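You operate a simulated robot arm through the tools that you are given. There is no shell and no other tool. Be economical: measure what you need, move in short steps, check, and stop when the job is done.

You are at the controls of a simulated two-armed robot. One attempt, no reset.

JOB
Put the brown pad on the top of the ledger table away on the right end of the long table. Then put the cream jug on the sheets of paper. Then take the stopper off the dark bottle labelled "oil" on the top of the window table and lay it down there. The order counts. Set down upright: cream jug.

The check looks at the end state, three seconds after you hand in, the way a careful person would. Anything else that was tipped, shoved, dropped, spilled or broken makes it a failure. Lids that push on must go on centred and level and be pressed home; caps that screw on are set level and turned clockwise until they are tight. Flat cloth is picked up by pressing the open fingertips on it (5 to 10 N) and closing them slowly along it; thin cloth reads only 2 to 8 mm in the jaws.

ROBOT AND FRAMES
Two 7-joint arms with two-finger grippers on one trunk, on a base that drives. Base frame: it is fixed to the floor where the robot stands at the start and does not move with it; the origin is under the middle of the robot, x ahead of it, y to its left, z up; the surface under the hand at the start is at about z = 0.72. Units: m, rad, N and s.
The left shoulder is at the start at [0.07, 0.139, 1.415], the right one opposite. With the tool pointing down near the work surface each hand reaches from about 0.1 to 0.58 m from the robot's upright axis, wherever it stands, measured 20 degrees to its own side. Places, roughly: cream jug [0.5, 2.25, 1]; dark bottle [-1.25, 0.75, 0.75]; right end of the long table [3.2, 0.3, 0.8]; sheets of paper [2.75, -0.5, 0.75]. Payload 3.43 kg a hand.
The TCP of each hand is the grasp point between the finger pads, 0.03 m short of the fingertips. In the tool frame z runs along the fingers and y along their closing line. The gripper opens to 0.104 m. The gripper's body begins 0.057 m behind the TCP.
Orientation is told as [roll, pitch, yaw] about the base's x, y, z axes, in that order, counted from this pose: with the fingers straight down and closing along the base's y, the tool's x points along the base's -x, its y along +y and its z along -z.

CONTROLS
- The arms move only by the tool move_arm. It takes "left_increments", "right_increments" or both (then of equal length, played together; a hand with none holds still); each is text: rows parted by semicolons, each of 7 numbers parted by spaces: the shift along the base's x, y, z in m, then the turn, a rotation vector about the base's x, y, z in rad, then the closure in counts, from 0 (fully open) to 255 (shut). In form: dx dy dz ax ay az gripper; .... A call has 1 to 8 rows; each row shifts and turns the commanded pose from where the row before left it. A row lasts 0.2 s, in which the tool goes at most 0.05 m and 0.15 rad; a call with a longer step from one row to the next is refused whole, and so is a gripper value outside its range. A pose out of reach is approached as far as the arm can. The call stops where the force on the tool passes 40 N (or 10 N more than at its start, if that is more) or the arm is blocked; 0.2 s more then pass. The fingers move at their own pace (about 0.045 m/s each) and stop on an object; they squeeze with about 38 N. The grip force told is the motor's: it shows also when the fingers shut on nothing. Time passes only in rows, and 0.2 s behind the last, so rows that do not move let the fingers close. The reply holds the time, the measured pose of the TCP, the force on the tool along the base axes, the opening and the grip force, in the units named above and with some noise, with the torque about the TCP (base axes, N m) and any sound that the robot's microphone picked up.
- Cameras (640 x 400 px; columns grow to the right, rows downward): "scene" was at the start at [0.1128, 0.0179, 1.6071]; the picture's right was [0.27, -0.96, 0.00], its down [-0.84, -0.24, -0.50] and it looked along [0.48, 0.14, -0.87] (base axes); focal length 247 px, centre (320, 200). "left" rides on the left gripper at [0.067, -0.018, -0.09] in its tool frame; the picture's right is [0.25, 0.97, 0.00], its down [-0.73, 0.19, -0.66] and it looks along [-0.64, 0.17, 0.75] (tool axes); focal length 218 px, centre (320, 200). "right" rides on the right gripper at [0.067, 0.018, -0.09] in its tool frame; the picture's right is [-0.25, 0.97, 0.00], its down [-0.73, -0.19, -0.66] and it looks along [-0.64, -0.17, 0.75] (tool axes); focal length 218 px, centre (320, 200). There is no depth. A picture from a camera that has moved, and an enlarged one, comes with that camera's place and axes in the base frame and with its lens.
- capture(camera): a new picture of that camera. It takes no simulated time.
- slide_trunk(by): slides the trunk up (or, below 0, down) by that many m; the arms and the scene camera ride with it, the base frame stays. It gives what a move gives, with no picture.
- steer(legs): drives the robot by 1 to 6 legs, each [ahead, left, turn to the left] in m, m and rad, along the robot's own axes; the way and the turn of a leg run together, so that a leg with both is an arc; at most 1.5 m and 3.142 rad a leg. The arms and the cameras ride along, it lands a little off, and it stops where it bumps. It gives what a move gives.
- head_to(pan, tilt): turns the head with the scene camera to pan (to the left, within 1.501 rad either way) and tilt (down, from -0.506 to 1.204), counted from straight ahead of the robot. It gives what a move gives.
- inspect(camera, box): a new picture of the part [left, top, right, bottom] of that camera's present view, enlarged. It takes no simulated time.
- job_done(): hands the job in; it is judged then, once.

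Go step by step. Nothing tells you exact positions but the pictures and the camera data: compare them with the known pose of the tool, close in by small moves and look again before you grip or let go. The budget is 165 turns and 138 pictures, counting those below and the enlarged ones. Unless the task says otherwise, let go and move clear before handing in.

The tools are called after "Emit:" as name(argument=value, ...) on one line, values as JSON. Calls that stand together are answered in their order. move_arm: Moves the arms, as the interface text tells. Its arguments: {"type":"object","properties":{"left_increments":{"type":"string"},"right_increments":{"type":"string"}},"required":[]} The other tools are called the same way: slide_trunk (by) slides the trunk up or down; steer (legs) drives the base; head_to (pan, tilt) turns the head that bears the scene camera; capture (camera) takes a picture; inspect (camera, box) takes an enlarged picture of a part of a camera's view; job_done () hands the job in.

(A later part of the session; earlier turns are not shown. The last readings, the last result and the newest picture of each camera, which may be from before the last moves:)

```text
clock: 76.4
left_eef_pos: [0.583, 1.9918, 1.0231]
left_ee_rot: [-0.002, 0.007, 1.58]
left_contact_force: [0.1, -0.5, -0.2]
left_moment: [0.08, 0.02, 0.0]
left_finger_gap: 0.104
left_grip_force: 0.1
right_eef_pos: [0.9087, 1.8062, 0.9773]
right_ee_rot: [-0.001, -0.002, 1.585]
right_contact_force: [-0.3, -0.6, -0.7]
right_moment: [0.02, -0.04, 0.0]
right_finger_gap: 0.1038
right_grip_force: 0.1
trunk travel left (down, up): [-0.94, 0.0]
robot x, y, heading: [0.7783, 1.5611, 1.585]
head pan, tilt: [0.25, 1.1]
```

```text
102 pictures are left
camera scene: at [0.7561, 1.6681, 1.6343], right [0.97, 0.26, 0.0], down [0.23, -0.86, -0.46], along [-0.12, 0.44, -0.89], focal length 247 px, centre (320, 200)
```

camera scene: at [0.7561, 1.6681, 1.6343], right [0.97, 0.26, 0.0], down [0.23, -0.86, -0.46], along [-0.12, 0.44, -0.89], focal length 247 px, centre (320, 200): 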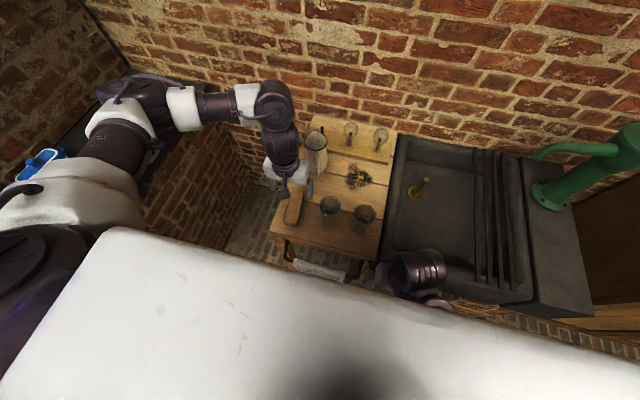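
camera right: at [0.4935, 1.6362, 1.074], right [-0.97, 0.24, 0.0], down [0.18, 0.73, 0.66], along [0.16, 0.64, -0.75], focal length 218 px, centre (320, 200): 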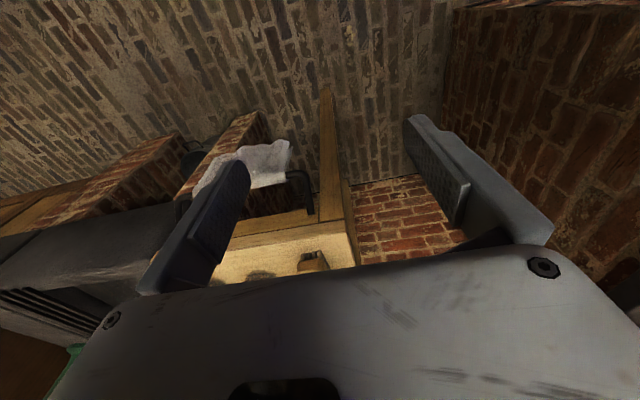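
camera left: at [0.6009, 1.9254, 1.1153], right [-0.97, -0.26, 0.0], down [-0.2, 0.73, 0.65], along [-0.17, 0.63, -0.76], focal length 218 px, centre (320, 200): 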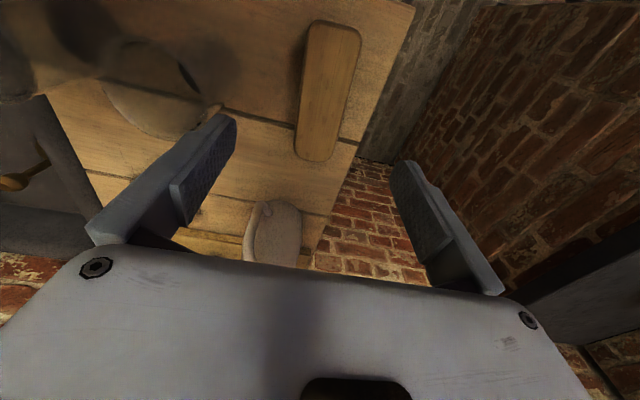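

Emit:
inspect(camera="scene", box=[260, 110, 400, 240])

Emit:
inspect(camera="left", box=[200, 150, 380, 270])

```text
3.08 times, centred on (330, 175) of scene
camera zoom: at [0.7561, 1.6681, 1.6343], right [0.97, 0.26, 0.0], down [0.23, -0.86, -0.46], along [-0.12, 0.44, -0.89], focal length 760 px, centre (289, 277)
```

zoom: 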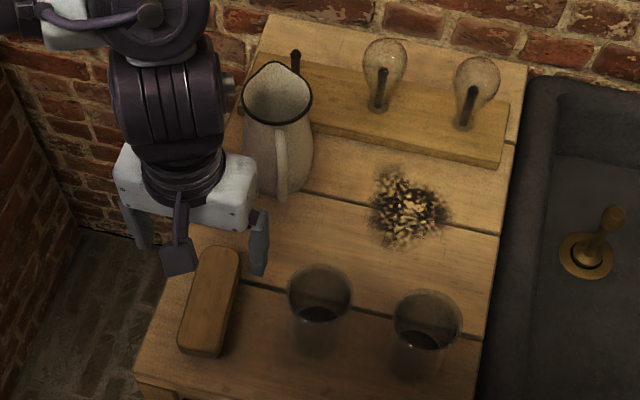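

```text
3.33 times, centred on (290, 210) of left
camera zoom: at [0.6009, 1.9254, 1.1153], right [-0.97, -0.26, 0.0], down [-0.2, 0.73, 0.65], along [-0.17, 0.63, -0.76], focal length 728 px, centre (420, 167)
```

zoom: 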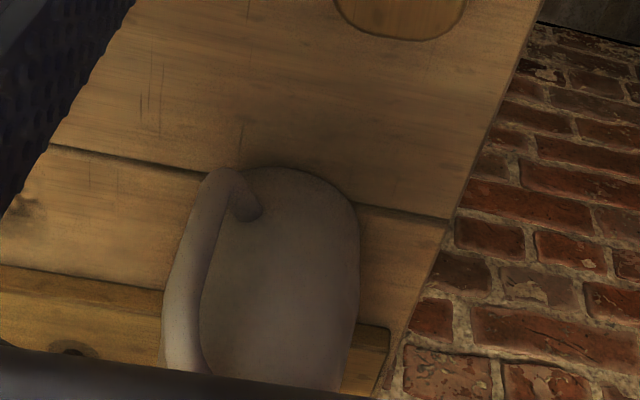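

Jug centre ≈[0.603, 2.20], rim ≈ z 1.0, handle toward azimuth −60°. I'll try raising the hand to clear the rim and rotate the closing line ~0.35 rad so it's across the handle.

Emit:
move_arm(left_increments="0 0.02 0.025 0 0 0.1 0;0 0.02 0.02 0 0 0.1 0;0 0.02 0.01 0 0 0.1 0;0 0.02 0 0 0 0.05 0;0 0 0 0 0 0 0")

Emit:
capture(camera="left")

Emit:
inspect(camera="scene", box=[240, 80, 400, 240])

```text
clock: 77.6
left_eef_pos: [0.583, 2.0743, 1.0779]
left_ee_rot: [-0.004, 0.006, 1.93]
left_contact_force: [0.3, -0.5, 0.2]
left_moment: [0.01, 0.02, -0.01]
left_finger_gap: 0.1039
left_grip_force: 0.1
right_eef_pos: [0.9086, 1.8083, 0.9753]
right_ee_rot: [0.0, 0.0, 1.587]
right_contact_force: [0.3, -0.4, 0.8]
right_moment: [0.05, -0.01, 0.0]
right_finger_gap: 0.104
right_grip_force: 0.1
trunk travel left (down, up): [-0.94, 0.0]
robot x, y, heading: [0.7772, 1.5602, 1.582]
head pan, tilt: [0.25, 1.1]
```

```text
99 pictures are left
camera left: at [0.6231, 2.0185, 1.1706], right [-0.82, -0.58, 0.0], down [-0.44, 0.62, 0.65], along [-0.37, 0.53, -0.76], focal length 218 px, centre (320, 200)
```

left: 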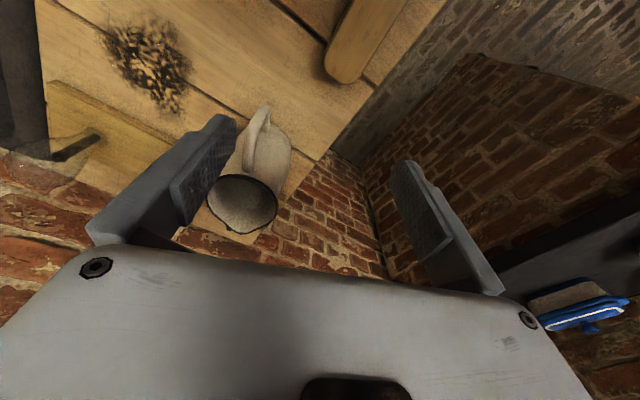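

```text
2.50 times, centred on (320, 160) of scene
camera zoom: at [0.7562, 1.671, 1.6341], right [0.97, 0.26, 0.0], down [0.23, -0.86, -0.45], along [-0.12, 0.44, -0.89], focal length 618 px, centre (320, 300)
```

zoom: 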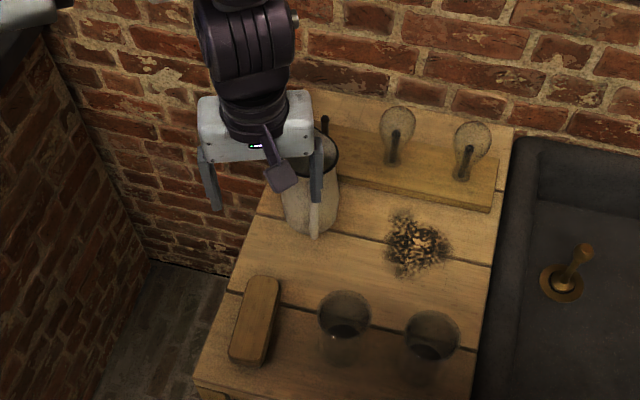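

Hand now clears the rim. Moving over the jug centre [0.604, 2.193].

Emit:
move_arm(left_increments="0.007 0.04 0 0 0 0 0;0.007 0.04 0 0 0 0 0;0.007 0.039 0 0 0 0 0;0 0 0 0 0 0 0")

Emit:
capture(camera="left")

Emit:
inspect(camera="scene", box=[240, 80, 400, 240])

```text
clock: 78.6
left_eef_pos: [0.6044, 2.194, 1.0802]
left_ee_rot: [-0.003, 0.007, 1.927]
left_contact_force: [-0.3, 0.5, 0.0]
left_moment: [-0.02, -0.02, 0.02]
left_finger_gap: 0.1042
left_grip_force: 0.1
right_eef_pos: [0.908, 1.8084, 0.9762]
right_ee_rot: [0.0, -0.001, 1.588]
right_contact_force: [-0.2, -0.3, -0.6]
right_moment: [0.0, -0.02, 0.0]
right_finger_gap: 0.1041
right_grip_force: 0.0
trunk travel left (down, up): [-0.94, 0.0]
robot x, y, heading: [0.7743, 1.5627, 1.586]
head pan, tilt: [0.25, 1.1]
```

```text
97 pictures are left
camera left: at [0.6444, 2.1371, 1.171], right [-0.82, -0.57, 0.0], down [-0.44, 0.62, 0.65], along [-0.37, 0.53, -0.76], focal length 218 px, centre (320, 200)
```

left: 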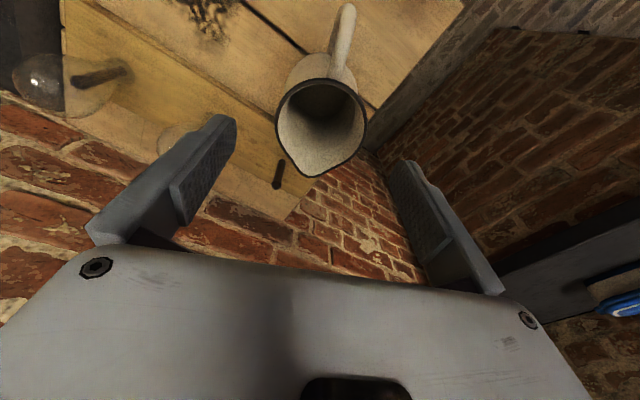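

```text
2.50 times, centred on (320, 160) of scene
camera zoom: at [0.7557, 1.6716, 1.634], right [0.97, 0.26, 0.0], down [0.23, -0.86, -0.45], along [-0.12, 0.44, -0.89], focal length 618 px, centre (320, 300)
```

zoom: 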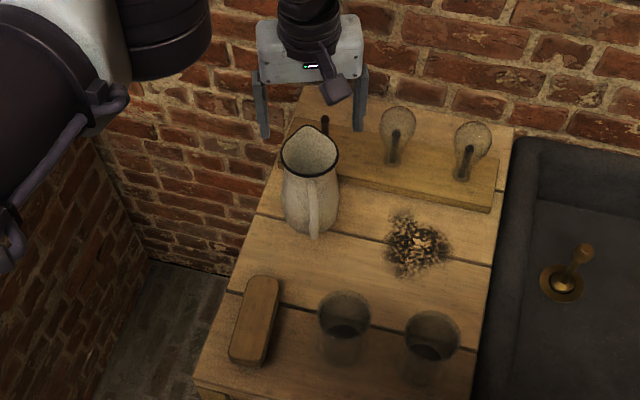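

Rim is Ø≈72 mm at [0.607, 2.188, 1.0]. Descending around it.

Emit:
move_arm(left_increments="0.003 -0.005 -0.02 0 0 0 0;0 0 -0.03 0 0 0 0;0 0 -0.03 0 0 0 0;0 0 -0.02 0 0 0 0;0 0 -0.02 0 0 0 0;0 0 0 0 0 0 0")

Emit:
capture(camera="left")

Emit:
inspect(camera="scene", box=[240, 80, 400, 240])

```text
clock: 80.0
left_eef_pos: [0.6096, 2.187, 0.9574]
left_ee_rot: [-0.003, 0.009, 1.929]
left_contact_force: [0.0, 0.0, -0.4]
left_moment: [-0.02, 0.01, -0.01]
left_finger_gap: 0.1041
left_grip_force: 0.0
right_eef_pos: [0.9083, 1.8092, 0.9748]
right_ee_rot: [0.0, -0.001, 1.587]
right_contact_force: [-0.7, 0.9, 0.1]
right_moment: [0.0, -0.01, -0.02]
right_finger_gap: 0.1038
right_grip_force: 0.1
trunk travel left (down, up): [-0.94, 0.0]
robot x, y, heading: [0.7718, 1.5624, 1.59]
head pan, tilt: [0.25, 1.1]
```

```text
95 pictures are left
camera left: at [0.6485, 2.131, 1.0494], right [-0.82, -0.58, 0.0], down [-0.44, 0.62, 0.65], along [-0.37, 0.53, -0.76], focal length 218 px, centre (320, 200)
```

left: 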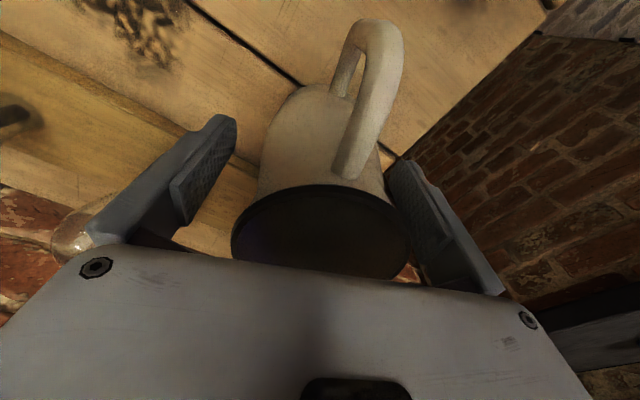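

```text
2.50 times, centred on (320, 160) of scene
camera zoom: at [0.757, 1.6719, 1.634], right [0.97, 0.26, 0.0], down [0.23, -0.86, -0.45], along [-0.12, 0.44, -0.89], focal length 618 px, centre (320, 300)
```

zoom: 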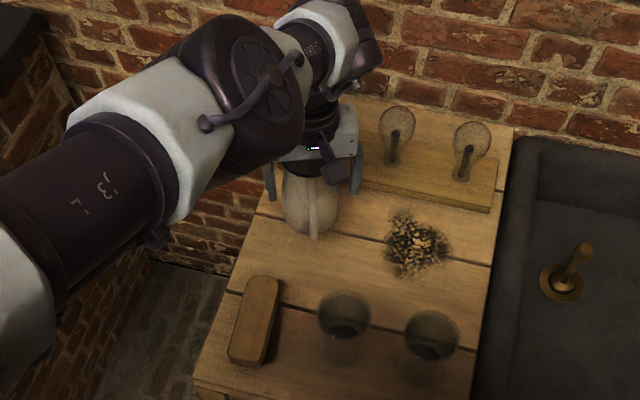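

Emit:
move_arm(left_increments="0 0 0 0 0 0 60;0 0 0 0 0 0 90;0 0 0 0 0 0 255;0 0 0 0 0 0 255;0 0 0 0 0 0 255;0 0 0 0 0 0 255")

Emit:
capture(camera="left")

```text
clock: 81.4
left_eef_pos: [0.6084, 2.1863, 0.9569]
left_ee_rot: [-0.001, 0.009, 1.929]
left_contact_force: [0.7, -4.8, -1.1]
left_moment: [-0.4, -0.14, -0.04]
left_finger_gap: 0.0111
left_grip_force: 27.7
right_eef_pos: [0.9091, 1.8084, 0.9759]
right_ee_rot: [0.001, 0.0, 1.587]
right_contact_force: [-0.3, 0.1, 0.2]
right_moment: [0.0, -0.02, 0.03]
right_finger_gap: 0.104
right_grip_force: 0.0
trunk travel left (down, up): [-0.94, 0.0]
robot x, y, heading: [0.7698, 1.5671, 1.586]
head pan, tilt: [0.25, 1.1]
```

```text
93 pictures are left
camera left: at [0.6483, 2.1299, 1.0494], right [-0.82, -0.58, 0.0], down [-0.44, 0.62, 0.65], along [-0.37, 0.53, -0.76], focal length 218 px, centre (320, 200)
```

left: 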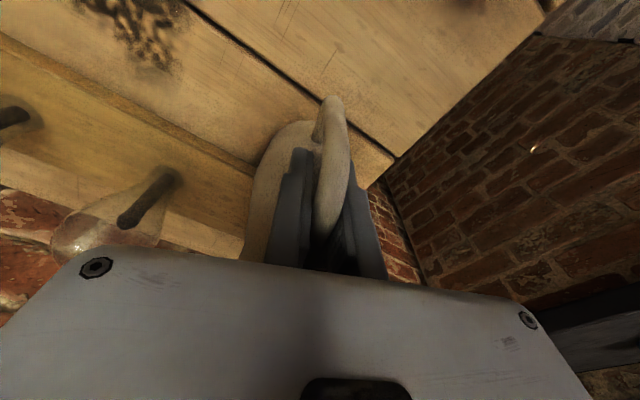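

Emit:
inspect(camera="scene", box=[250, 90, 350, 190])

Emit:
inspect(camera="left", box=[200, 70, 440, 280])

```text
4.00 times, centred on (300, 140) of scene
camera zoom: at [0.7566, 1.6711, 1.634], right [0.97, 0.26, 0.0], down [0.23, -0.86, -0.45], along [-0.12, 0.44, -0.89], focal length 988 px, centre (400, 440)
```

zoom: 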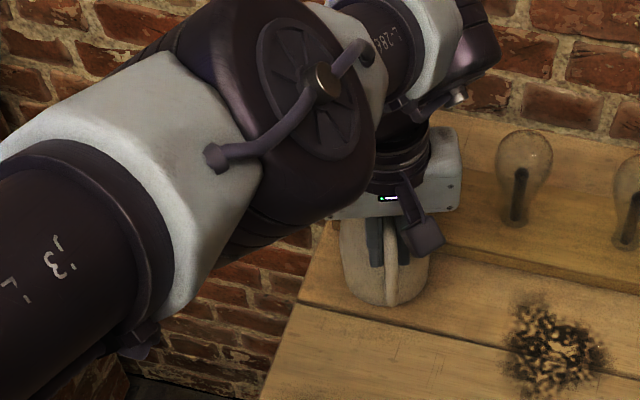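

```text
1.90 times, centred on (320, 175) of left
camera zoom: at [0.6483, 2.1299, 1.0494], right [-0.82, -0.58, 0.0], down [-0.44, 0.62, 0.65], along [-0.37, 0.53, -0.76], focal length 416 px, centre (320, 248)
```

zoom: 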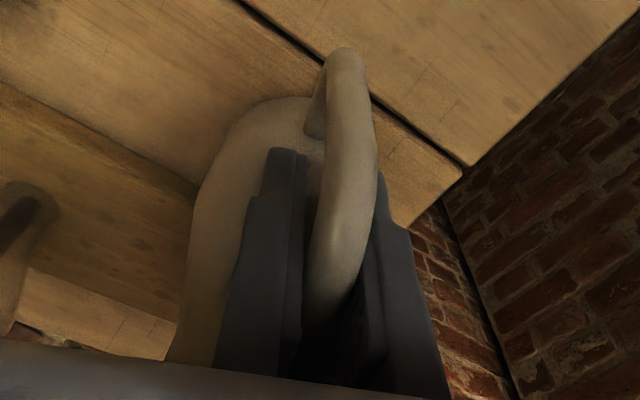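

The jug slipped back ~3 cm out of the jaws (still upright) and the fingers closed on its handle. I'll open, raise and re-aim over its actual centre.

Emit:
move_arm(left_increments="0 0 0 0 0 0 150;0 0 0 0 0 0 60;0 0 0 0 0 0 0;0 0 0 0 0 0 0;0 0 0 0 0 0 0;0 0 0 0 0 0 0")

Emit:
move_arm(left_increments="0 0 0.03 0 0 0 0;0 0 0.03 0 0 0 0;0 0 0.03 0 0 0 0;0 0 0.03 0 0 0 0;0 0 0 0 0 0 0")

Emit:
capture(camera="left")

Emit:
inspect(camera="scene", box=[240, 80, 400, 180])

```text
clock: 82.8
left_eef_pos: [0.6075, 2.1869, 0.9571]
left_ee_rot: [-0.002, 0.009, 1.928]
left_contact_force: [-0.4, -0.3, -0.2]
left_moment: [0.0, -0.02, 0.01]
left_finger_gap: 0.1039
left_grip_force: 0.0
right_eef_pos: [0.9095, 1.8081, 0.9754]
right_ee_rot: [0.0, -0.001, 1.586]
right_contact_force: [-0.2, 0.2, -0.6]
right_moment: [0.01, -0.02, 0.04]
right_finger_gap: 0.1041
right_grip_force: 0.1
trunk travel left (down, up): [-0.94, 0.0]
robot x, y, heading: [0.7731, 1.5648, 1.587]
head pan, tilt: [0.25, 1.1]
```

```text
clock: 84.0
left_eef_pos: [0.6061, 2.1897, 1.0784]
left_ee_rot: [-0.002, 0.009, 1.929]
left_contact_force: [0.3, -1.0, -0.5]
left_moment: [-0.02, 0.02, 0.0]
left_finger_gap: 0.104
left_grip_force: 0.0
right_eef_pos: [0.9086, 1.8091, 0.976]
right_ee_rot: [0.0, 0.0, 1.586]
right_contact_force: [-0.1, -0.5, -1.0]
right_moment: [-0.02, 0.01, -0.03]
right_finger_gap: 0.104
right_grip_force: 0.0
trunk travel left (down, up): [-0.94, 0.0]
robot x, y, heading: [0.7749, 1.5639, 1.583]
head pan, tilt: [0.25, 1.1]
```

```text
90 pictures are left
camera left: at [0.6461, 2.1327, 1.17], right [-0.82, -0.58, 0.0], down [-0.44, 0.62, 0.65], along [-0.37, 0.53, -0.76], focal length 218 px, centre (320, 200)
```

left: 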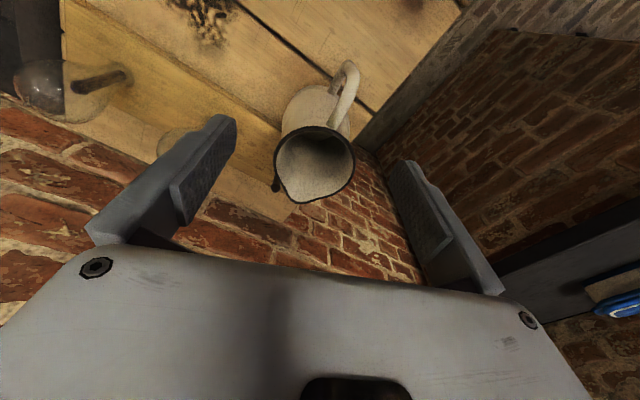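

```text
4.00 times, centred on (320, 130) of scene
camera zoom: at [0.7565, 1.6724, 1.634], right [0.97, 0.26, 0.0], down [0.23, -0.86, -0.45], along [-0.12, 0.44, -0.89], focal length 988 px, centre (320, 480)
```

zoom: 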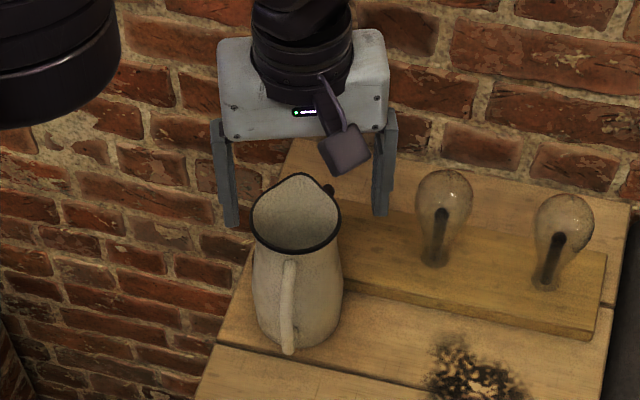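

Using the contact evidence, the rim is really at z≈0.98 and the jug centre ≈[0.584, 2.235]. Re-aiming there.

Emit:
move_arm(left_increments="-0.011 0.023 0 0 0 -0.05 0;-0.011 0.023 0 0 0 -0.05 0;0 0 -0.03 0 0 0 0;0 0 -0.025 0 0 0 0;0 0 0 0 0 0 0")

Emit:
capture(camera="left")

Emit:
inspect(camera="scene", box=[240, 80, 400, 180])

```text
clock: 85.2
left_eef_pos: [0.5943, 2.2184, 1.0365]
left_ee_rot: [-0.005, 0.007, 1.83]
left_contact_force: [-0.5, 0.2, 0.7]
left_moment: [0.0, -0.03, 0.0]
left_finger_gap: 0.1039
left_grip_force: 0.0
left hand out of reach, approached as far as the arm can: row 2, 3, 4
right_eef_pos: [0.9092, 1.808, 0.9756]
right_ee_rot: [-0.001, 0.0, 1.587]
right_contact_force: [-0.5, -0.2, -0.7]
right_moment: [-0.02, 0.02, 0.0]
right_finger_gap: 0.1041
right_grip_force: 0.0
trunk travel left (down, up): [-0.94, 0.0]
robot x, y, heading: [0.7758, 1.5618, 1.588]
head pan, tilt: [0.25, 1.1]
```

```text
88 pictures are left
camera left: at [0.6284, 2.1592, 1.1272], right [-0.87, -0.49, 0.0], down [-0.38, 0.66, 0.65], along [-0.32, 0.57, -0.76], focal length 218 px, centre (320, 200)
```

left: 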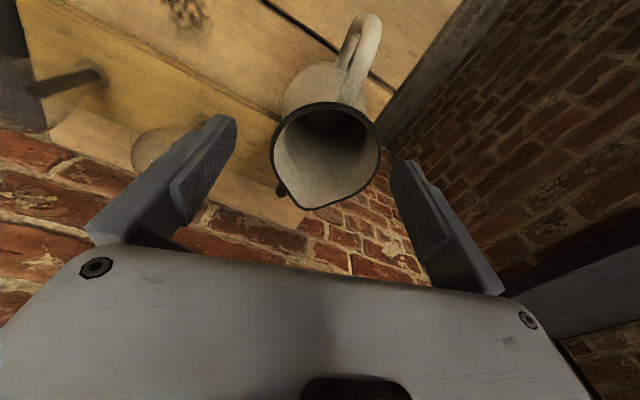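

```text
4.00 times, centred on (320, 130) of scene
camera zoom: at [0.7576, 1.672, 1.634], right [0.97, 0.26, 0.0], down [0.23, -0.86, -0.45], along [-0.12, 0.44, -0.89], focal length 988 px, centre (320, 480)
```

zoom: 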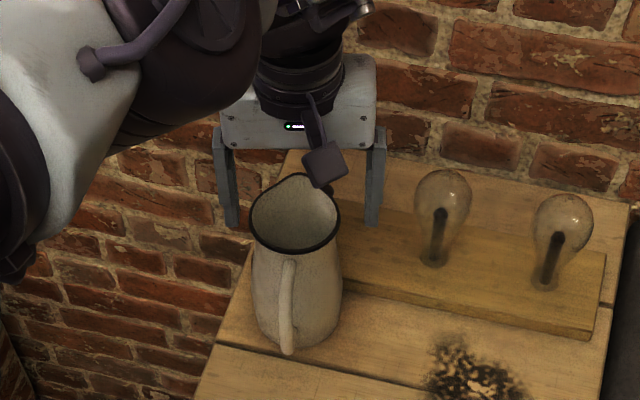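

Emit:
move_arm(left_increments="0 -0.04 0.03 0 0 0 0;0 0 0 0 0 0 0")

Emit:
steer(legs=[[0.05, 0, 0]])

Emit:
capture(camera="left")

Emit:
inspect(camera="scene", box=[240, 80, 400, 180])

```text
clock: 85.8
left_eef_pos: [0.5936, 2.1783, 1.0651]
left_ee_rot: [-0.003, 0.006, 1.829]
left_contact_force: [0.0, -0.2, 0.1]
left_moment: [0.01, 0.02, 0.0]
left_finger_gap: 0.104
left_grip_force: 0.0
right_eef_pos: [0.9094, 1.8081, 0.9758]
right_ee_rot: [0.0, 0.0, 1.586]
right_contact_force: [0.4, 0.4, 0.5]
right_moment: [0.01, 0.03, -0.02]
right_finger_gap: 0.104
right_grip_force: 0.0
trunk travel left (down, up): [-0.94, 0.0]
robot x, y, heading: [0.7706, 1.5643, 1.587]
head pan, tilt: [0.25, 1.1]
```

```text
clock: 86.7
left_eef_pos: [0.592, 2.222, 1.0699]
left_ee_rot: [-0.004, 0.0, 1.831]
left_contact_force: [-1.1, -0.8, 0.9]
left_moment: [0.05, 0.03, 0.04]
left_finger_gap: 0.104
left_grip_force: 0.1
right_eef_pos: [0.9072, 1.8509, 0.9765]
right_ee_rot: [0.0, -0.007, 1.587]
right_contact_force: [0.4, -0.1, 0.1]
right_moment: [0.07, -0.04, -0.01]
right_finger_gap: 0.1038
right_grip_force: 0.1
trunk travel left (down, up): [-0.94, 0.0]
robot x, y, heading: [0.776, 1.6132, 1.585]
head pan, tilt: [0.25, 1.1]
```

```text
86 pictures are left
camera left: at [0.6259, 2.1613, 1.1614], right [-0.87, -0.49, 0.0], down [-0.37, 0.66, 0.66], along [-0.32, 0.57, -0.76], focal length 218 px, centre (320, 200)
```

left: 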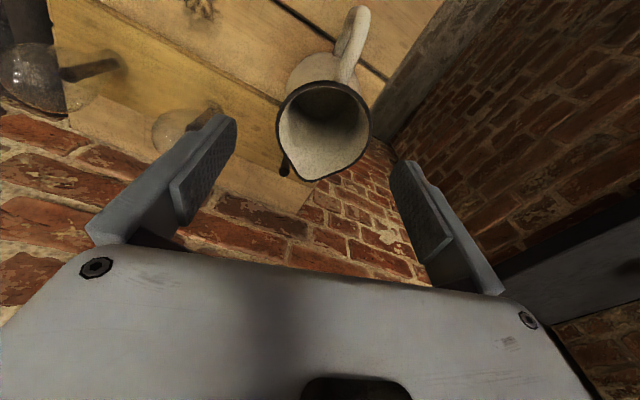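

```text
4.00 times, centred on (320, 130) of scene
camera zoom: at [0.7559, 1.71, 1.635], right [0.97, 0.26, 0.0], down [0.23, -0.86, -0.46], along [-0.12, 0.44, -0.89], focal length 988 px, centre (320, 480)
```

zoom: 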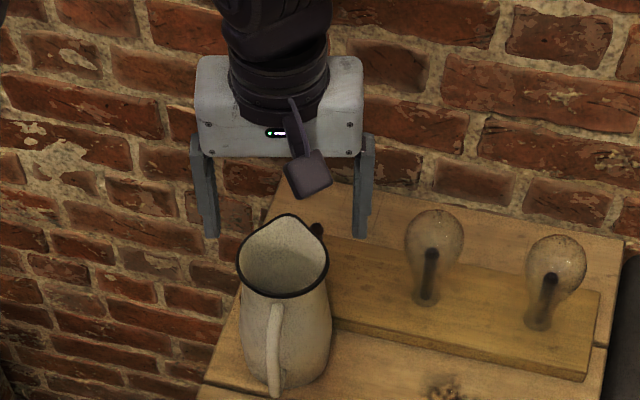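

Emit:
move_arm(left_increments="-0.005 0.01 -0.03 0 0 0 0;0 0 -0.035 0 0 0 0;0 0 -0.03 0 0 0 0;0 0 -0.025 0 0 0 0;0 0 0 0 0 0 0")

Emit:
capture(camera="left")

Emit:
inspect(camera="scene", box=[240, 80, 400, 180])

```text
clock: 87.9
left_eef_pos: [0.5855, 2.2366, 0.9446]
left_ee_rot: [-0.001, 0.006, 1.829]
left_contact_force: [-0.3, 0.2, 0.5]
left_moment: [0.0, 0.0, 0.0]
left_finger_gap: 0.1043
left_grip_force: 0.0
right_eef_pos: [0.9084, 1.8562, 0.9758]
right_ee_rot: [0.001, -0.001, 1.585]
right_contact_force: [0.6, -0.2, -0.1]
right_moment: [0.02, 0.01, -0.02]
right_finger_gap: 0.1039
right_grip_force: 0.0
trunk travel left (down, up): [-0.94, 0.0]
robot x, y, heading: [0.7739, 1.6129, 1.584]
head pan, tilt: [0.25, 1.1]
```

```text
84 pictures are left
camera left: at [0.6206, 2.1768, 1.0377], right [-0.87, -0.49, 0.0], down [-0.37, 0.66, 0.65], along [-0.32, 0.57, -0.76], focal length 218 px, centre (320, 200)
```

left: 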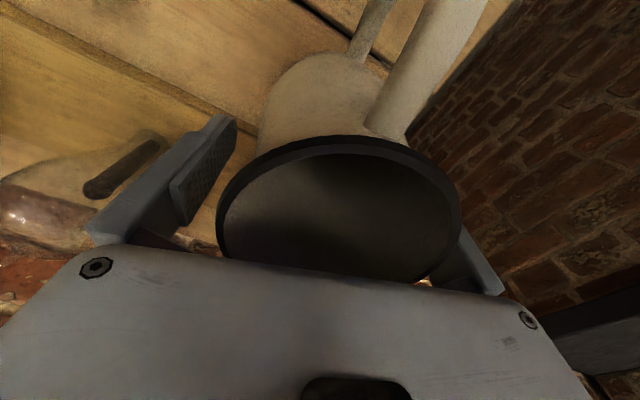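

```text
4.00 times, centred on (320, 130) of scene
camera zoom: at [0.7564, 1.7203, 1.6342], right [0.97, 0.26, 0.0], down [0.23, -0.86, -0.45], along [-0.12, 0.44, -0.89], focal length 988 px, centre (320, 480)
```

zoom: 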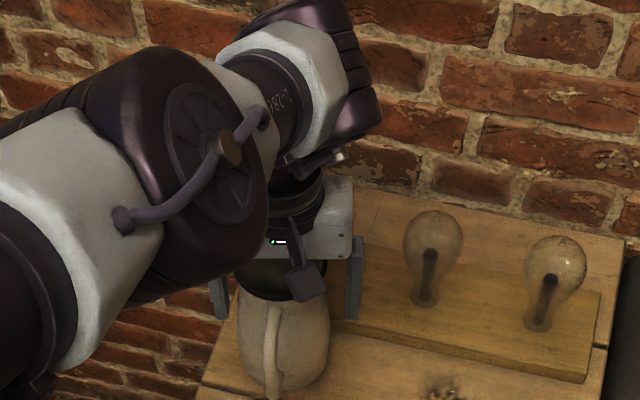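

Jug is well between the fingers this time. Closing with a small trim.

Emit:
move_arm(left_increments="-0.003 -0.003 0 0 0 0 0;0 0 0 0 0 0 40;0 0 0 0 0 0 80;0 0 0 0 0 0 110;0 0 0 0 0 0 130;0 0 0 0 0 0 130")

Emit:
capture(camera="left")

```text
clock: 89.3
left_eef_pos: [0.5832, 2.2343, 0.9452]
left_ee_rot: [-0.002, 0.01, 1.828]
left_contact_force: [-0.6, -0.3, -1.0]
left_moment: [0.01, -0.06, 0.01]
left_finger_gap: 0.0825
left_grip_force: 37.6
right_eef_pos: [0.9077, 1.8591, 0.9765]
right_ee_rot: [-0.001, 0.002, 1.586]
right_contact_force: [-0.3, -0.3, -0.3]
right_moment: [0.0, -0.01, -0.01]
right_finger_gap: 0.1038
right_grip_force: 0.1
trunk travel left (down, up): [-0.94, 0.0]
robot x, y, heading: [0.7732, 1.6109, 1.584]
head pan, tilt: [0.25, 1.1]
```

```text
82 pictures are left
camera left: at [0.6171, 2.1752, 1.0373], right [-0.87, -0.49, 0.0], down [-0.37, 0.66, 0.65], along [-0.32, 0.57, -0.76], focal length 218 px, centre (320, 200)
```

left: 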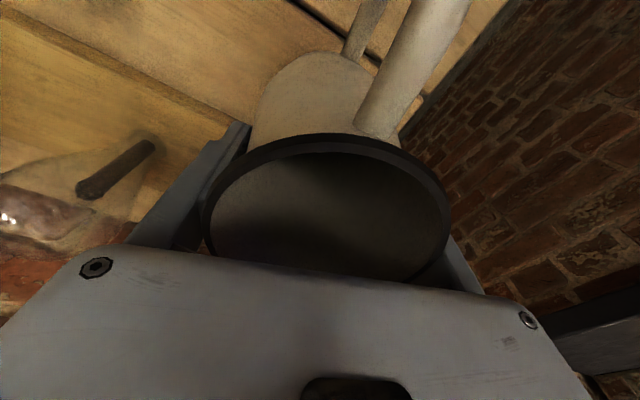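

Solid grip at 82 mm. Lifting.

Emit:
move_arm(left_increments="0 0 0 0 0 0 255;0 0 0.01 0 0 0 255;0 0 0.015 0 0 0 255;0 0 0.02 0 0 0 255;0 0 0.02 0 0 0 255;0 0 0 0 0 0 255")

Emit:
capture(camera="left")

Emit:
capture(camera="scene")

```text
clock: 90.7
left_eef_pos: [0.5839, 2.2348, 1.0083]
left_ee_rot: [-0.002, 0.009, 1.828]
left_contact_force: [0.3, -0.9, -2.9]
left_moment: [0.05, -0.02, -0.02]
left_finger_gap: 0.0812
left_grip_force: 38.2
right_eef_pos: [0.9083, 1.858, 0.9752]
right_ee_rot: [-0.002, 0.002, 1.587]
right_contact_force: [0.2, -0.2, 0.0]
right_moment: [0.0, 0.01, 0.01]
right_finger_gap: 0.1041
right_grip_force: 0.2
trunk travel left (down, up): [-0.94, 0.0]
robot x, y, heading: [0.7749, 1.6111, 1.584]
head pan, tilt: [0.25, 1.1]
```

```text
81 pictures are left
camera left: at [0.618, 2.176, 1.1013], right [-0.87, -0.49, 0.0], down [-0.37, 0.66, 0.65], along [-0.32, 0.57, -0.76], focal length 218 px, centre (320, 200)
```

left: 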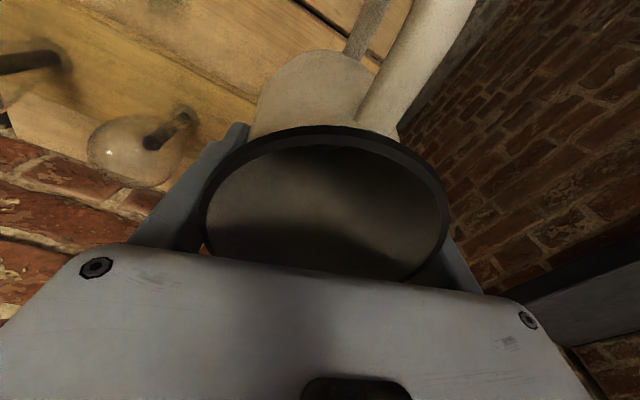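

```text
80 pictures are left
camera scene: at [0.7557, 1.7227, 1.634], right [0.97, 0.26, 0.0], down [0.23, -0.86, -0.45], along [-0.12, 0.44, -0.89], focal length 247 px, centre (320, 200)
```

scene: 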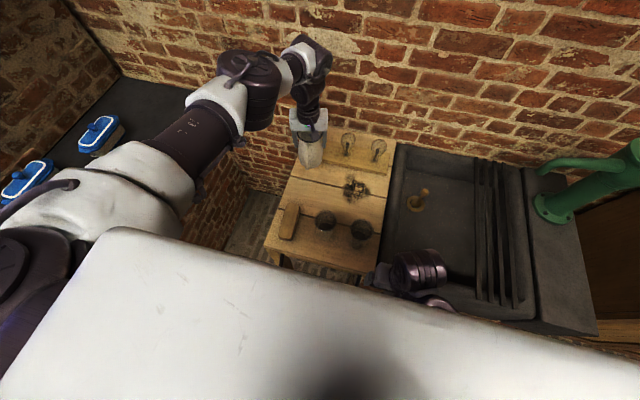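

Jug is up and level. I back out, travel along the aisle, turn to face the long table and take a look.

Emit:
move_arm(left_increments="0 0 0.015 0 0 0 255;0 0 0.015 0 0 0 255;0 0 0 0 0 0 255")

Emit:
steer(legs=[[-0.38, 0, 0], [0, -1.0, 0], [0, 0, -1.585]])

Emit:
head_to(pan=-0.6, tilt=0.6)

Emit:
capture(camera="scene")

Emit:
capture(camera="left")

```text
clock: 91.5
left_eef_pos: [0.5835, 2.2373, 1.0381]
left_ee_rot: [-0.001, 0.009, 1.829]
left_contact_force: [0.4, 0.3, -3.2]
left_moment: [0.1, 0.03, 0.02]
left_finger_gap: 0.0812
left_grip_force: 38.1
right_eef_pos: [0.9087, 1.8585, 0.9742]
right_ee_rot: [0.0, 0.002, 1.587]
right_contact_force: [0.7, -0.2, 0.0]
right_moment: [-0.01, 0.01, -0.02]
right_finger_gap: 0.1043
right_grip_force: 0.0
trunk travel left (down, up): [-0.94, 0.0]
robot x, y, heading: [0.7725, 1.608, 1.587]
head pan, tilt: [0.25, 1.1]
```

```text
clock: 102.5
left_eef_pos: [2.4029, 1.4112, 1.0381]
left_ee_rot: [0.0, 0.009, 0.225]
left_contact_force: [0.5, 0.0, -3.8]
left_moment: [0.04, -0.04, -0.04]
left_finger_gap: 0.0808
left_grip_force: 38.3
right_eef_pos: [2.0164, 1.0982, 0.9754]
right_ee_rot: [-0.001, 0.001, -0.017]
right_contact_force: [0.9, -0.3, 0.0]
right_moment: [0.02, -0.02, -0.04]
right_finger_gap: 0.1039
right_grip_force: 0.0
trunk travel left (down, up): [-0.94, 0.0]
robot x, y, heading: [1.7711, 1.2377, -0.021]
head pan, tilt: [0.25, 1.1]
```

```text
clock: 103.7
left_eef_pos: [2.4048, 1.4109, 1.0377]
left_ee_rot: [-0.001, 0.01, 0.226]
left_contact_force: [0.1, -0.1, -3.0]
left_moment: [0.01, -0.02, 0.04]
left_finger_gap: 0.0813
left_grip_force: 37.7
right_eef_pos: [2.0148, 1.1002, 0.975]
right_ee_rot: [0.001, 0.003, -0.016]
right_contact_force: [-0.8, 0.9, 0.0]
right_moment: [0.01, -0.03, 0.02]
right_finger_gap: 0.1042
right_grip_force: 0.1
trunk travel left (down, up): [-0.94, 0.0]
robot x, y, heading: [1.7696, 1.2395, -0.021]
head pan, tilt: [-0.6, 0.6]
```

```text
79 pictures are left
camera scene: at [1.8947, 1.1889, 1.6725], right [-0.58, -0.81, 0.0], down [-0.46, 0.33, -0.82], along [0.67, -0.48, -0.57], focal length 247 px, centre (320, 200)
```

scene: 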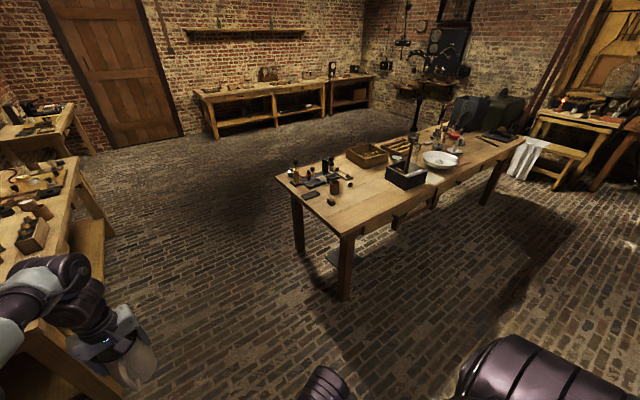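

```text
78 pictures are left
camera left: at [2.3437, 1.3798, 1.1311], right [-0.46, 0.89, 0.0], down [0.67, 0.35, 0.65], along [0.58, 0.3, -0.76], focal length 218 px, centre (320, 200)
```

left: 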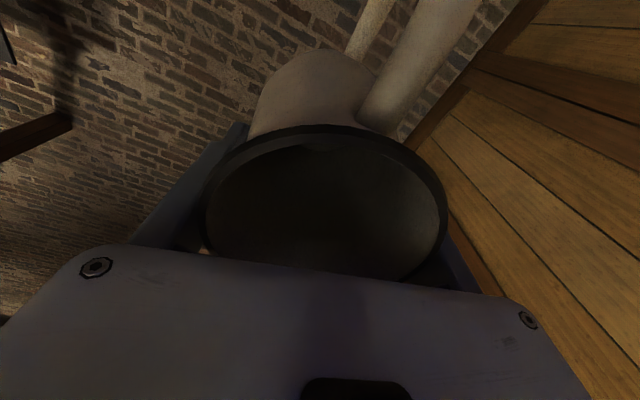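

Emit:
steer(legs=[[0, -1.4, 0.021]])

Emit:
head_to(pan=-0.15, tilt=0.75)

Emit:
capture(camera="scene")

```text
clock: 110.9
left_eef_pos: [2.385, -0.0238, 1.0392]
left_ee_rot: [-0.001, 0.008, 0.239]
left_contact_force: [0.1, 0.0, -2.8]
left_moment: [-0.01, -0.07, -0.01]
left_finger_gap: 0.0805
left_grip_force: 38.1
right_eef_pos: [2.0012, -0.3411, 0.9746]
right_ee_rot: [0.0, 0.001, -0.005]
right_contact_force: [-0.3, -0.2, 0.2]
right_moment: [0.01, 0.01, -0.02]
right_finger_gap: 0.1038
right_grip_force: 0.1
trunk travel left (down, up): [-0.94, 0.0]
robot x, y, heading: [1.7579, -0.2034, -0.009]
head pan, tilt: [-0.6, 0.6]
```

```text
clock: 111.8
left_eef_pos: [2.3851, -0.0249, 1.0375]
left_ee_rot: [-0.002, 0.008, 0.239]
left_contact_force: [-0.7, 0.2, -3.3]
left_moment: [0.01, -0.06, -0.01]
left_finger_gap: 0.0805
left_grip_force: 38.0
right_eef_pos: [1.9994, -0.3402, 0.9752]
right_ee_rot: [0.0, 0.002, -0.005]
right_contact_force: [-0.3, -0.6, 0.7]
right_moment: [-0.02, -0.01, -0.04]
right_finger_gap: 0.1041
right_grip_force: 0.1
trunk travel left (down, up): [-0.94, 0.0]
robot x, y, heading: [1.7552, -0.2015, -0.003]
head pan, tilt: [-0.15, 0.75]
```

```text
77 pictures are left
camera scene: at [1.8875, -0.2168, 1.6597], right [-0.16, -0.99, 0.0], down [-0.67, 0.11, -0.73], along [0.72, -0.11, -0.68], focal length 247 px, centre (320, 200)
```

scene: 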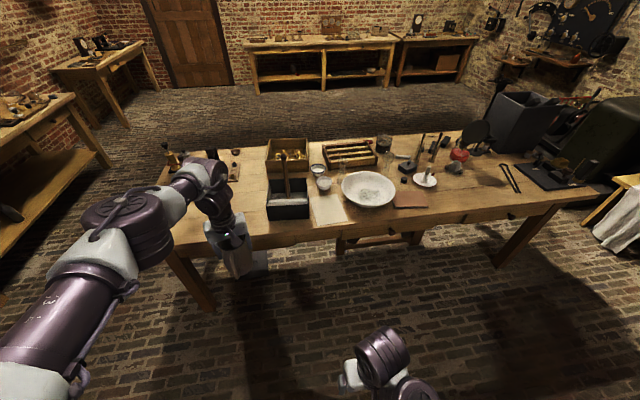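

Emit:
inspect(camera="scene", box=[240, 130, 440, 250])

```text
3.20 times, centred on (340, 190) of scene
camera zoom: at [1.8875, -0.2168, 1.6597], right [-0.16, -0.99, 0.0], down [-0.67, 0.11, -0.73], along [0.72, -0.11, -0.68], focal length 791 px, centre (256, 232)
```

zoom: 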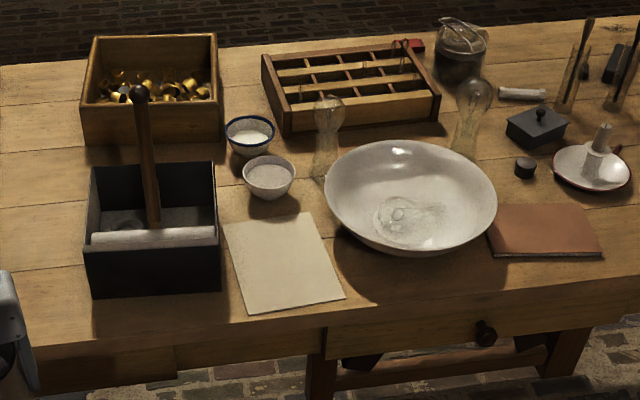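

The paper lies at x 2.64–2.84, y −0.31…−0.46 between the black box and the bowl. I'll place the jug at about [2.715, −0.388]. Align sideways, pull the hand in a bit, then drive forward.

Emit:
move_arm(left_increments="-0.025 0 0 0 0 0 255;-0.025 0 0 0 0 0 255;-0.025 0 0 0 0 0 255;-0.025 0 0 0 0 0 255;0 0 0 0 0 0 255")

Emit:
steer(legs=[[0, -0.36, 0], [0.3, 0, 0]])

Emit:
head_to(pan=0.1, tilt=0.9)

Emit:
capture(camera="scene")

Emit:
capture(camera="left")

```text
clock: 113.0
left_eef_pos: [2.2854, -0.0252, 1.0376]
left_ee_rot: [-0.001, 0.008, 0.24]
left_contact_force: [-0.1, -0.1, -3.9]
left_moment: [0.04, -0.06, 0.0]
left_finger_gap: 0.0799
left_grip_force: 38.2
right_eef_pos: [2.0007, -0.3413, 0.9772]
right_ee_rot: [-0.001, 0.003, -0.005]
right_contact_force: [-0.3, -0.2, -0.3]
right_moment: [0.01, 0.0, 0.05]
right_finger_gap: 0.104
right_grip_force: 0.1
trunk travel left (down, up): [-0.94, 0.0]
robot x, y, heading: [1.7546, -0.204, 0.001]
head pan, tilt: [-0.15, 0.75]
```

```text
clock: 117.0
left_eef_pos: [2.5894, -0.3987, 1.0389]
left_ee_rot: [-0.001, 0.007, 0.228]
left_contact_force: [0.4, 0.0, -3.7]
left_moment: [-0.01, -0.07, -0.02]
left_finger_gap: 0.0802
left_grip_force: 37.7
right_eef_pos: [2.3004, -0.7122, 0.9758]
right_ee_rot: [0.0, 0.0, -0.017]
right_contact_force: [-0.9, -0.1, -0.5]
right_moment: [0.02, -0.03, -0.02]
right_finger_gap: 0.1038
right_grip_force: 0.0
trunk travel left (down, up): [-0.94, 0.0]
robot x, y, heading: [2.0582, -0.5732, -0.017]
head pan, tilt: [-0.15, 0.75]
```

```text
clock: 117.8
left_eef_pos: [2.5913, -0.399, 1.0383]
left_ee_rot: [-0.003, 0.011, 0.227]
left_contact_force: [-0.7, -0.1, -3.7]
left_moment: [0.04, -0.09, -0.01]
left_finger_gap: 0.08
left_grip_force: 37.8
right_eef_pos: [2.3033, -0.7126, 0.974]
right_ee_rot: [0.001, 0.003, -0.017]
right_contact_force: [0.4, 0.7, -0.4]
right_moment: [-0.01, 0.02, 0.01]
right_finger_gap: 0.104
right_grip_force: 0.2
trunk travel left (down, up): [-0.94, 0.0]
robot x, y, heading: [2.0597, -0.5715, -0.019]
head pan, tilt: [0.099, 0.901]
```

```text
75 pictures are left
camera scene: at [2.1859, -0.566, 1.6477], right [0.08, -1.0, 0.0], down [-0.78, -0.06, -0.62], along [0.62, 0.05, -0.78], focal length 247 px, centre (320, 200)
```

scene: 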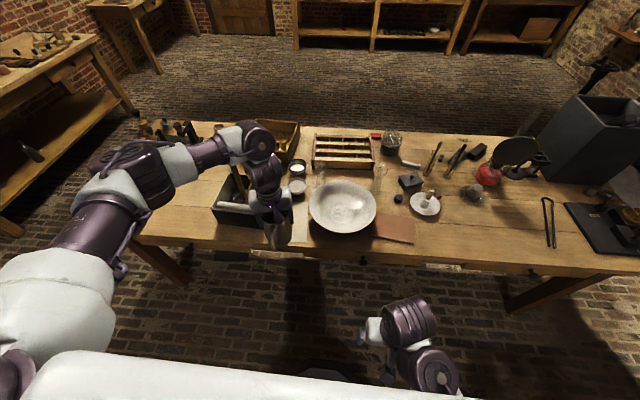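

```text
74 pictures are left
camera left: at [2.5314, -0.4301, 1.1301], right [-0.46, 0.89, 0.0], down [0.67, 0.35, 0.65], along [0.57, 0.3, -0.76], focal length 218 px, centre (320, 200)
```

left: 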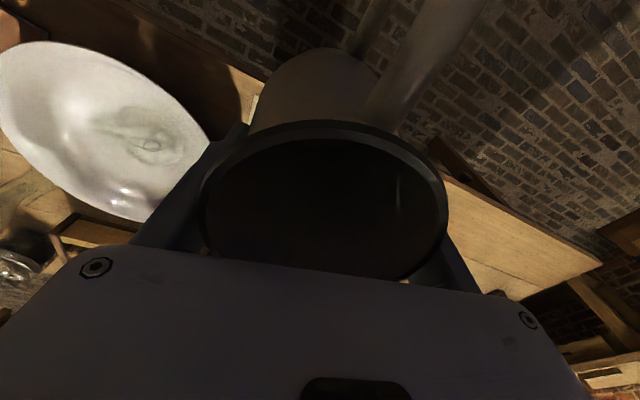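

Emit:
inspect(camera="scene", box=[200, 150, 400, 270])

```text
3.20 times, centred on (300, 210) of scene
camera zoom: at [2.1859, -0.566, 1.6477], right [0.08, -1.0, 0.0], down [-0.78, -0.06, -0.62], along [0.62, 0.05, -0.78], focal length 791 px, centre (384, 168)
```

zoom: 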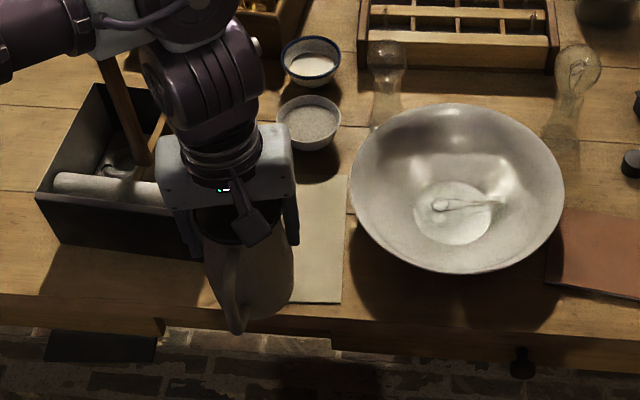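

Paper confirmed (right edge y≈−0.465). Driving forward 0.11 then fine arm adjustment.

Emit:
steer(legs=[[0.11, 0, 0.015]])

Emit:
inspect(camera="scene", box=[200, 150, 400, 270])

Emit:
capture(camera="left")

```text
clock: 119.0
left_eef_pos: [2.6957, -0.392, 1.0387]
left_ee_rot: [-0.003, 0.007, 0.243]
left_contact_force: [-0.6, -1.1, -2.9]
left_moment: [0.0, -0.08, 0.04]
left_finger_gap: 0.0799
left_grip_force: 38.3
right_eef_pos: [2.4125, -0.7084, 0.9754]
right_ee_rot: [0.0, 0.0, 0.0]
right_contact_force: [-0.3, 0.0, -0.2]
right_moment: [0.03, -0.04, 0.02]
right_finger_gap: 0.104
right_grip_force: 0.2
trunk travel left (down, up): [-0.94, 0.0]
robot x, y, heading: [2.1727, -0.5728, -0.003]
head pan, tilt: [0.099, 0.901]
```

```text
3.20 times, centred on (300, 210) of scene
camera zoom: at [2.291, -0.5653, 1.6482], right [0.1, -1.0, 0.0], down [-0.78, -0.08, -0.62], along [0.62, 0.06, -0.78], focal length 791 px, centre (384, 168)
```

zoom: 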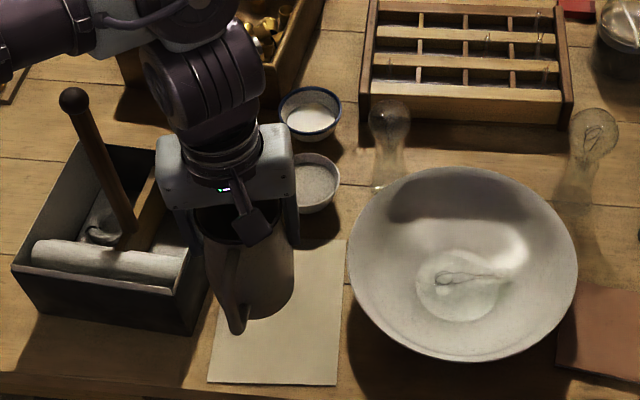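

```text
71 pictures are left
camera left: at [2.636, -0.4239, 1.1318], right [-0.48, 0.88, 0.0], down [0.67, 0.36, 0.65], along [0.57, 0.31, -0.76], focal length 218 px, centre (320, 200)
```

left: 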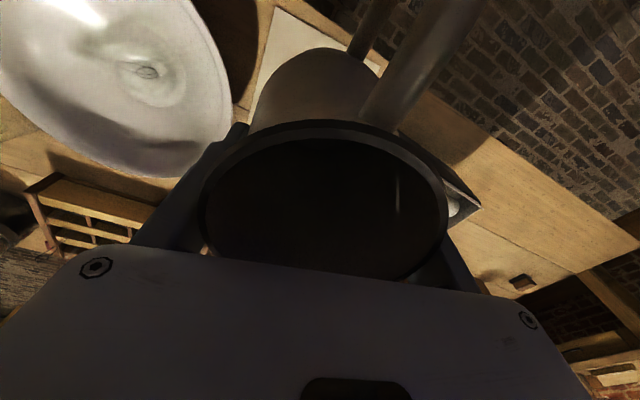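

Nearly above the spot. Trim by +15 mm in x and lower gently.

Emit:
move_arm(left_increments="0.015 -0.003 -0.02 0 0 0 255;0 0 -0.03 0 0 0 255;0 0 -0.03 0 0 0 255;0 0 -0.03 0 0 0 255;0 0 -0.012 0 0 0 255;0 0 0 0 0 0 255")

Emit:
inspect(camera="scene", box=[200, 150, 400, 270])

Emit:
capture(camera="left")

```text
clock: 120.4
left_eef_pos: [2.7137, -0.3938, 0.9157]
left_ee_rot: [-0.002, 0.012, 0.243]
left_contact_force: [0.0, 0.8, -3.2]
left_moment: [0.02, -0.05, -0.01]
left_finger_gap: 0.0799
left_grip_force: 37.6
right_eef_pos: [2.4148, -0.7086, 0.9751]
right_ee_rot: [0.001, 0.004, 0.0]
right_contact_force: [-1.0, 0.2, 0.2]
right_moment: [0.01, 0.0, -0.01]
right_finger_gap: 0.1041
right_grip_force: 0.0
trunk travel left (down, up): [-0.94, 0.0]
robot x, y, heading: [2.1689, -0.5722, 0.003]
head pan, tilt: [0.099, 0.901]
```

```text
3.20 times, centred on (300, 210) of scene
camera zoom: at [2.2953, -0.5647, 1.6477], right [0.1, -1.0, 0.0], down [-0.78, -0.08, -0.62], along [0.62, 0.06, -0.78], focal length 791 px, centre (384, 168)
```

zoom: 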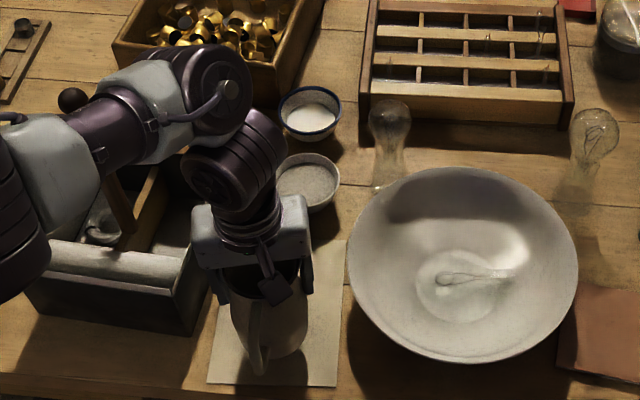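

```text
69 pictures are left
camera left: at [2.6542, -0.4258, 1.0082], right [-0.48, 0.88, 0.0], down [0.67, 0.36, 0.65], along [0.57, 0.31, -0.76], focal length 218 px, centre (320, 200)
```

left: 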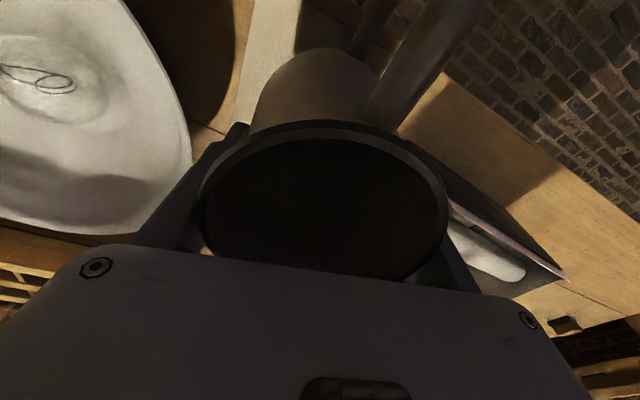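

Emit:
move_arm(left_increments="0 0 -0.006 0 0 0 255;0 0 -0.005 0 0 0 255;0 0 -0.004 0 0 0 255;0 0 -0.003 0 0 0 255;0 0 -0.003 0 0 0 255;0 0 0 0 0 0 255")

```text
clock: 121.8
left_eef_pos: [2.7133, -0.3929, 0.8959]
left_ee_rot: [-0.001, 0.01, 0.242]
left_contact_force: [0.7, 0.4, -3.4]
left_moment: [-0.01, -0.07, 0.0]
left_finger_gap: 0.0799
left_grip_force: 37.7
right_eef_pos: [2.415, -0.7086, 0.9742]
right_ee_rot: [0.0, 0.0, 0.002]
right_contact_force: [1.4, -0.1, 0.2]
right_moment: [0.0, -0.03, -0.04]
right_finger_gap: 0.1039
right_grip_force: 0.1
trunk travel left (down, up): [-0.94, 0.0]
robot x, y, heading: [2.1717, -0.569, -0.001]
head pan, tilt: [0.099, 0.901]
```

Emit:
move_arm(left_increments="0 0 -0.003 0 0 0 255;0 0 -0.002 0 0 0 255;0 0 0 0 0 0 255")

Emit:
inspect(camera="scene", box=[240, 180, 340, 270])

```text
clock: 122.6
left_eef_pos: [2.7141, -0.3937, 0.8898]
left_ee_rot: [-0.002, 0.01, 0.243]
left_contact_force: [0.0, 0.9, -4.5]
left_moment: [-0.02, -0.08, -0.04]
left_finger_gap: 0.0799
left_grip_force: 37.7
right_eef_pos: [2.4152, -0.7087, 0.9751]
right_ee_rot: [0.002, 0.002, -0.001]
right_contact_force: [-0.2, 0.0, 0.3]
right_moment: [-0.02, -0.01, -0.02]
right_finger_gap: 0.1042
right_grip_force: 0.0
trunk travel left (down, up): [-0.94, 0.0]
robot x, y, heading: [2.1691, -0.5696, -0.001]
head pan, tilt: [0.099, 0.901]
```

```text
4.44 times, centred on (290, 225) of scene
camera zoom: at [2.2948, -0.5649, 1.6478], right [0.1, -1.0, 0.0], down [-0.78, -0.08, -0.62], along [0.62, 0.06, -0.78], focal length 1098 px, centre (453, 89)
```

zoom: 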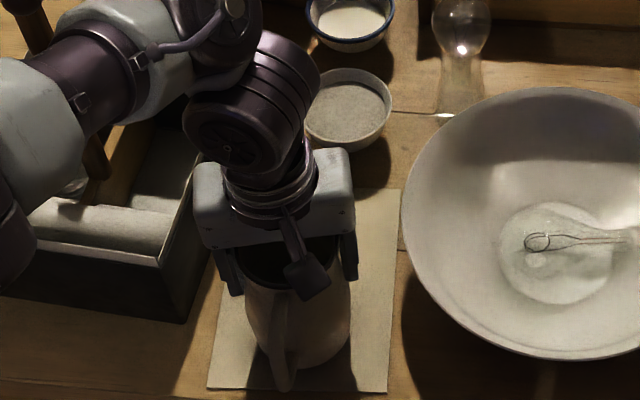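

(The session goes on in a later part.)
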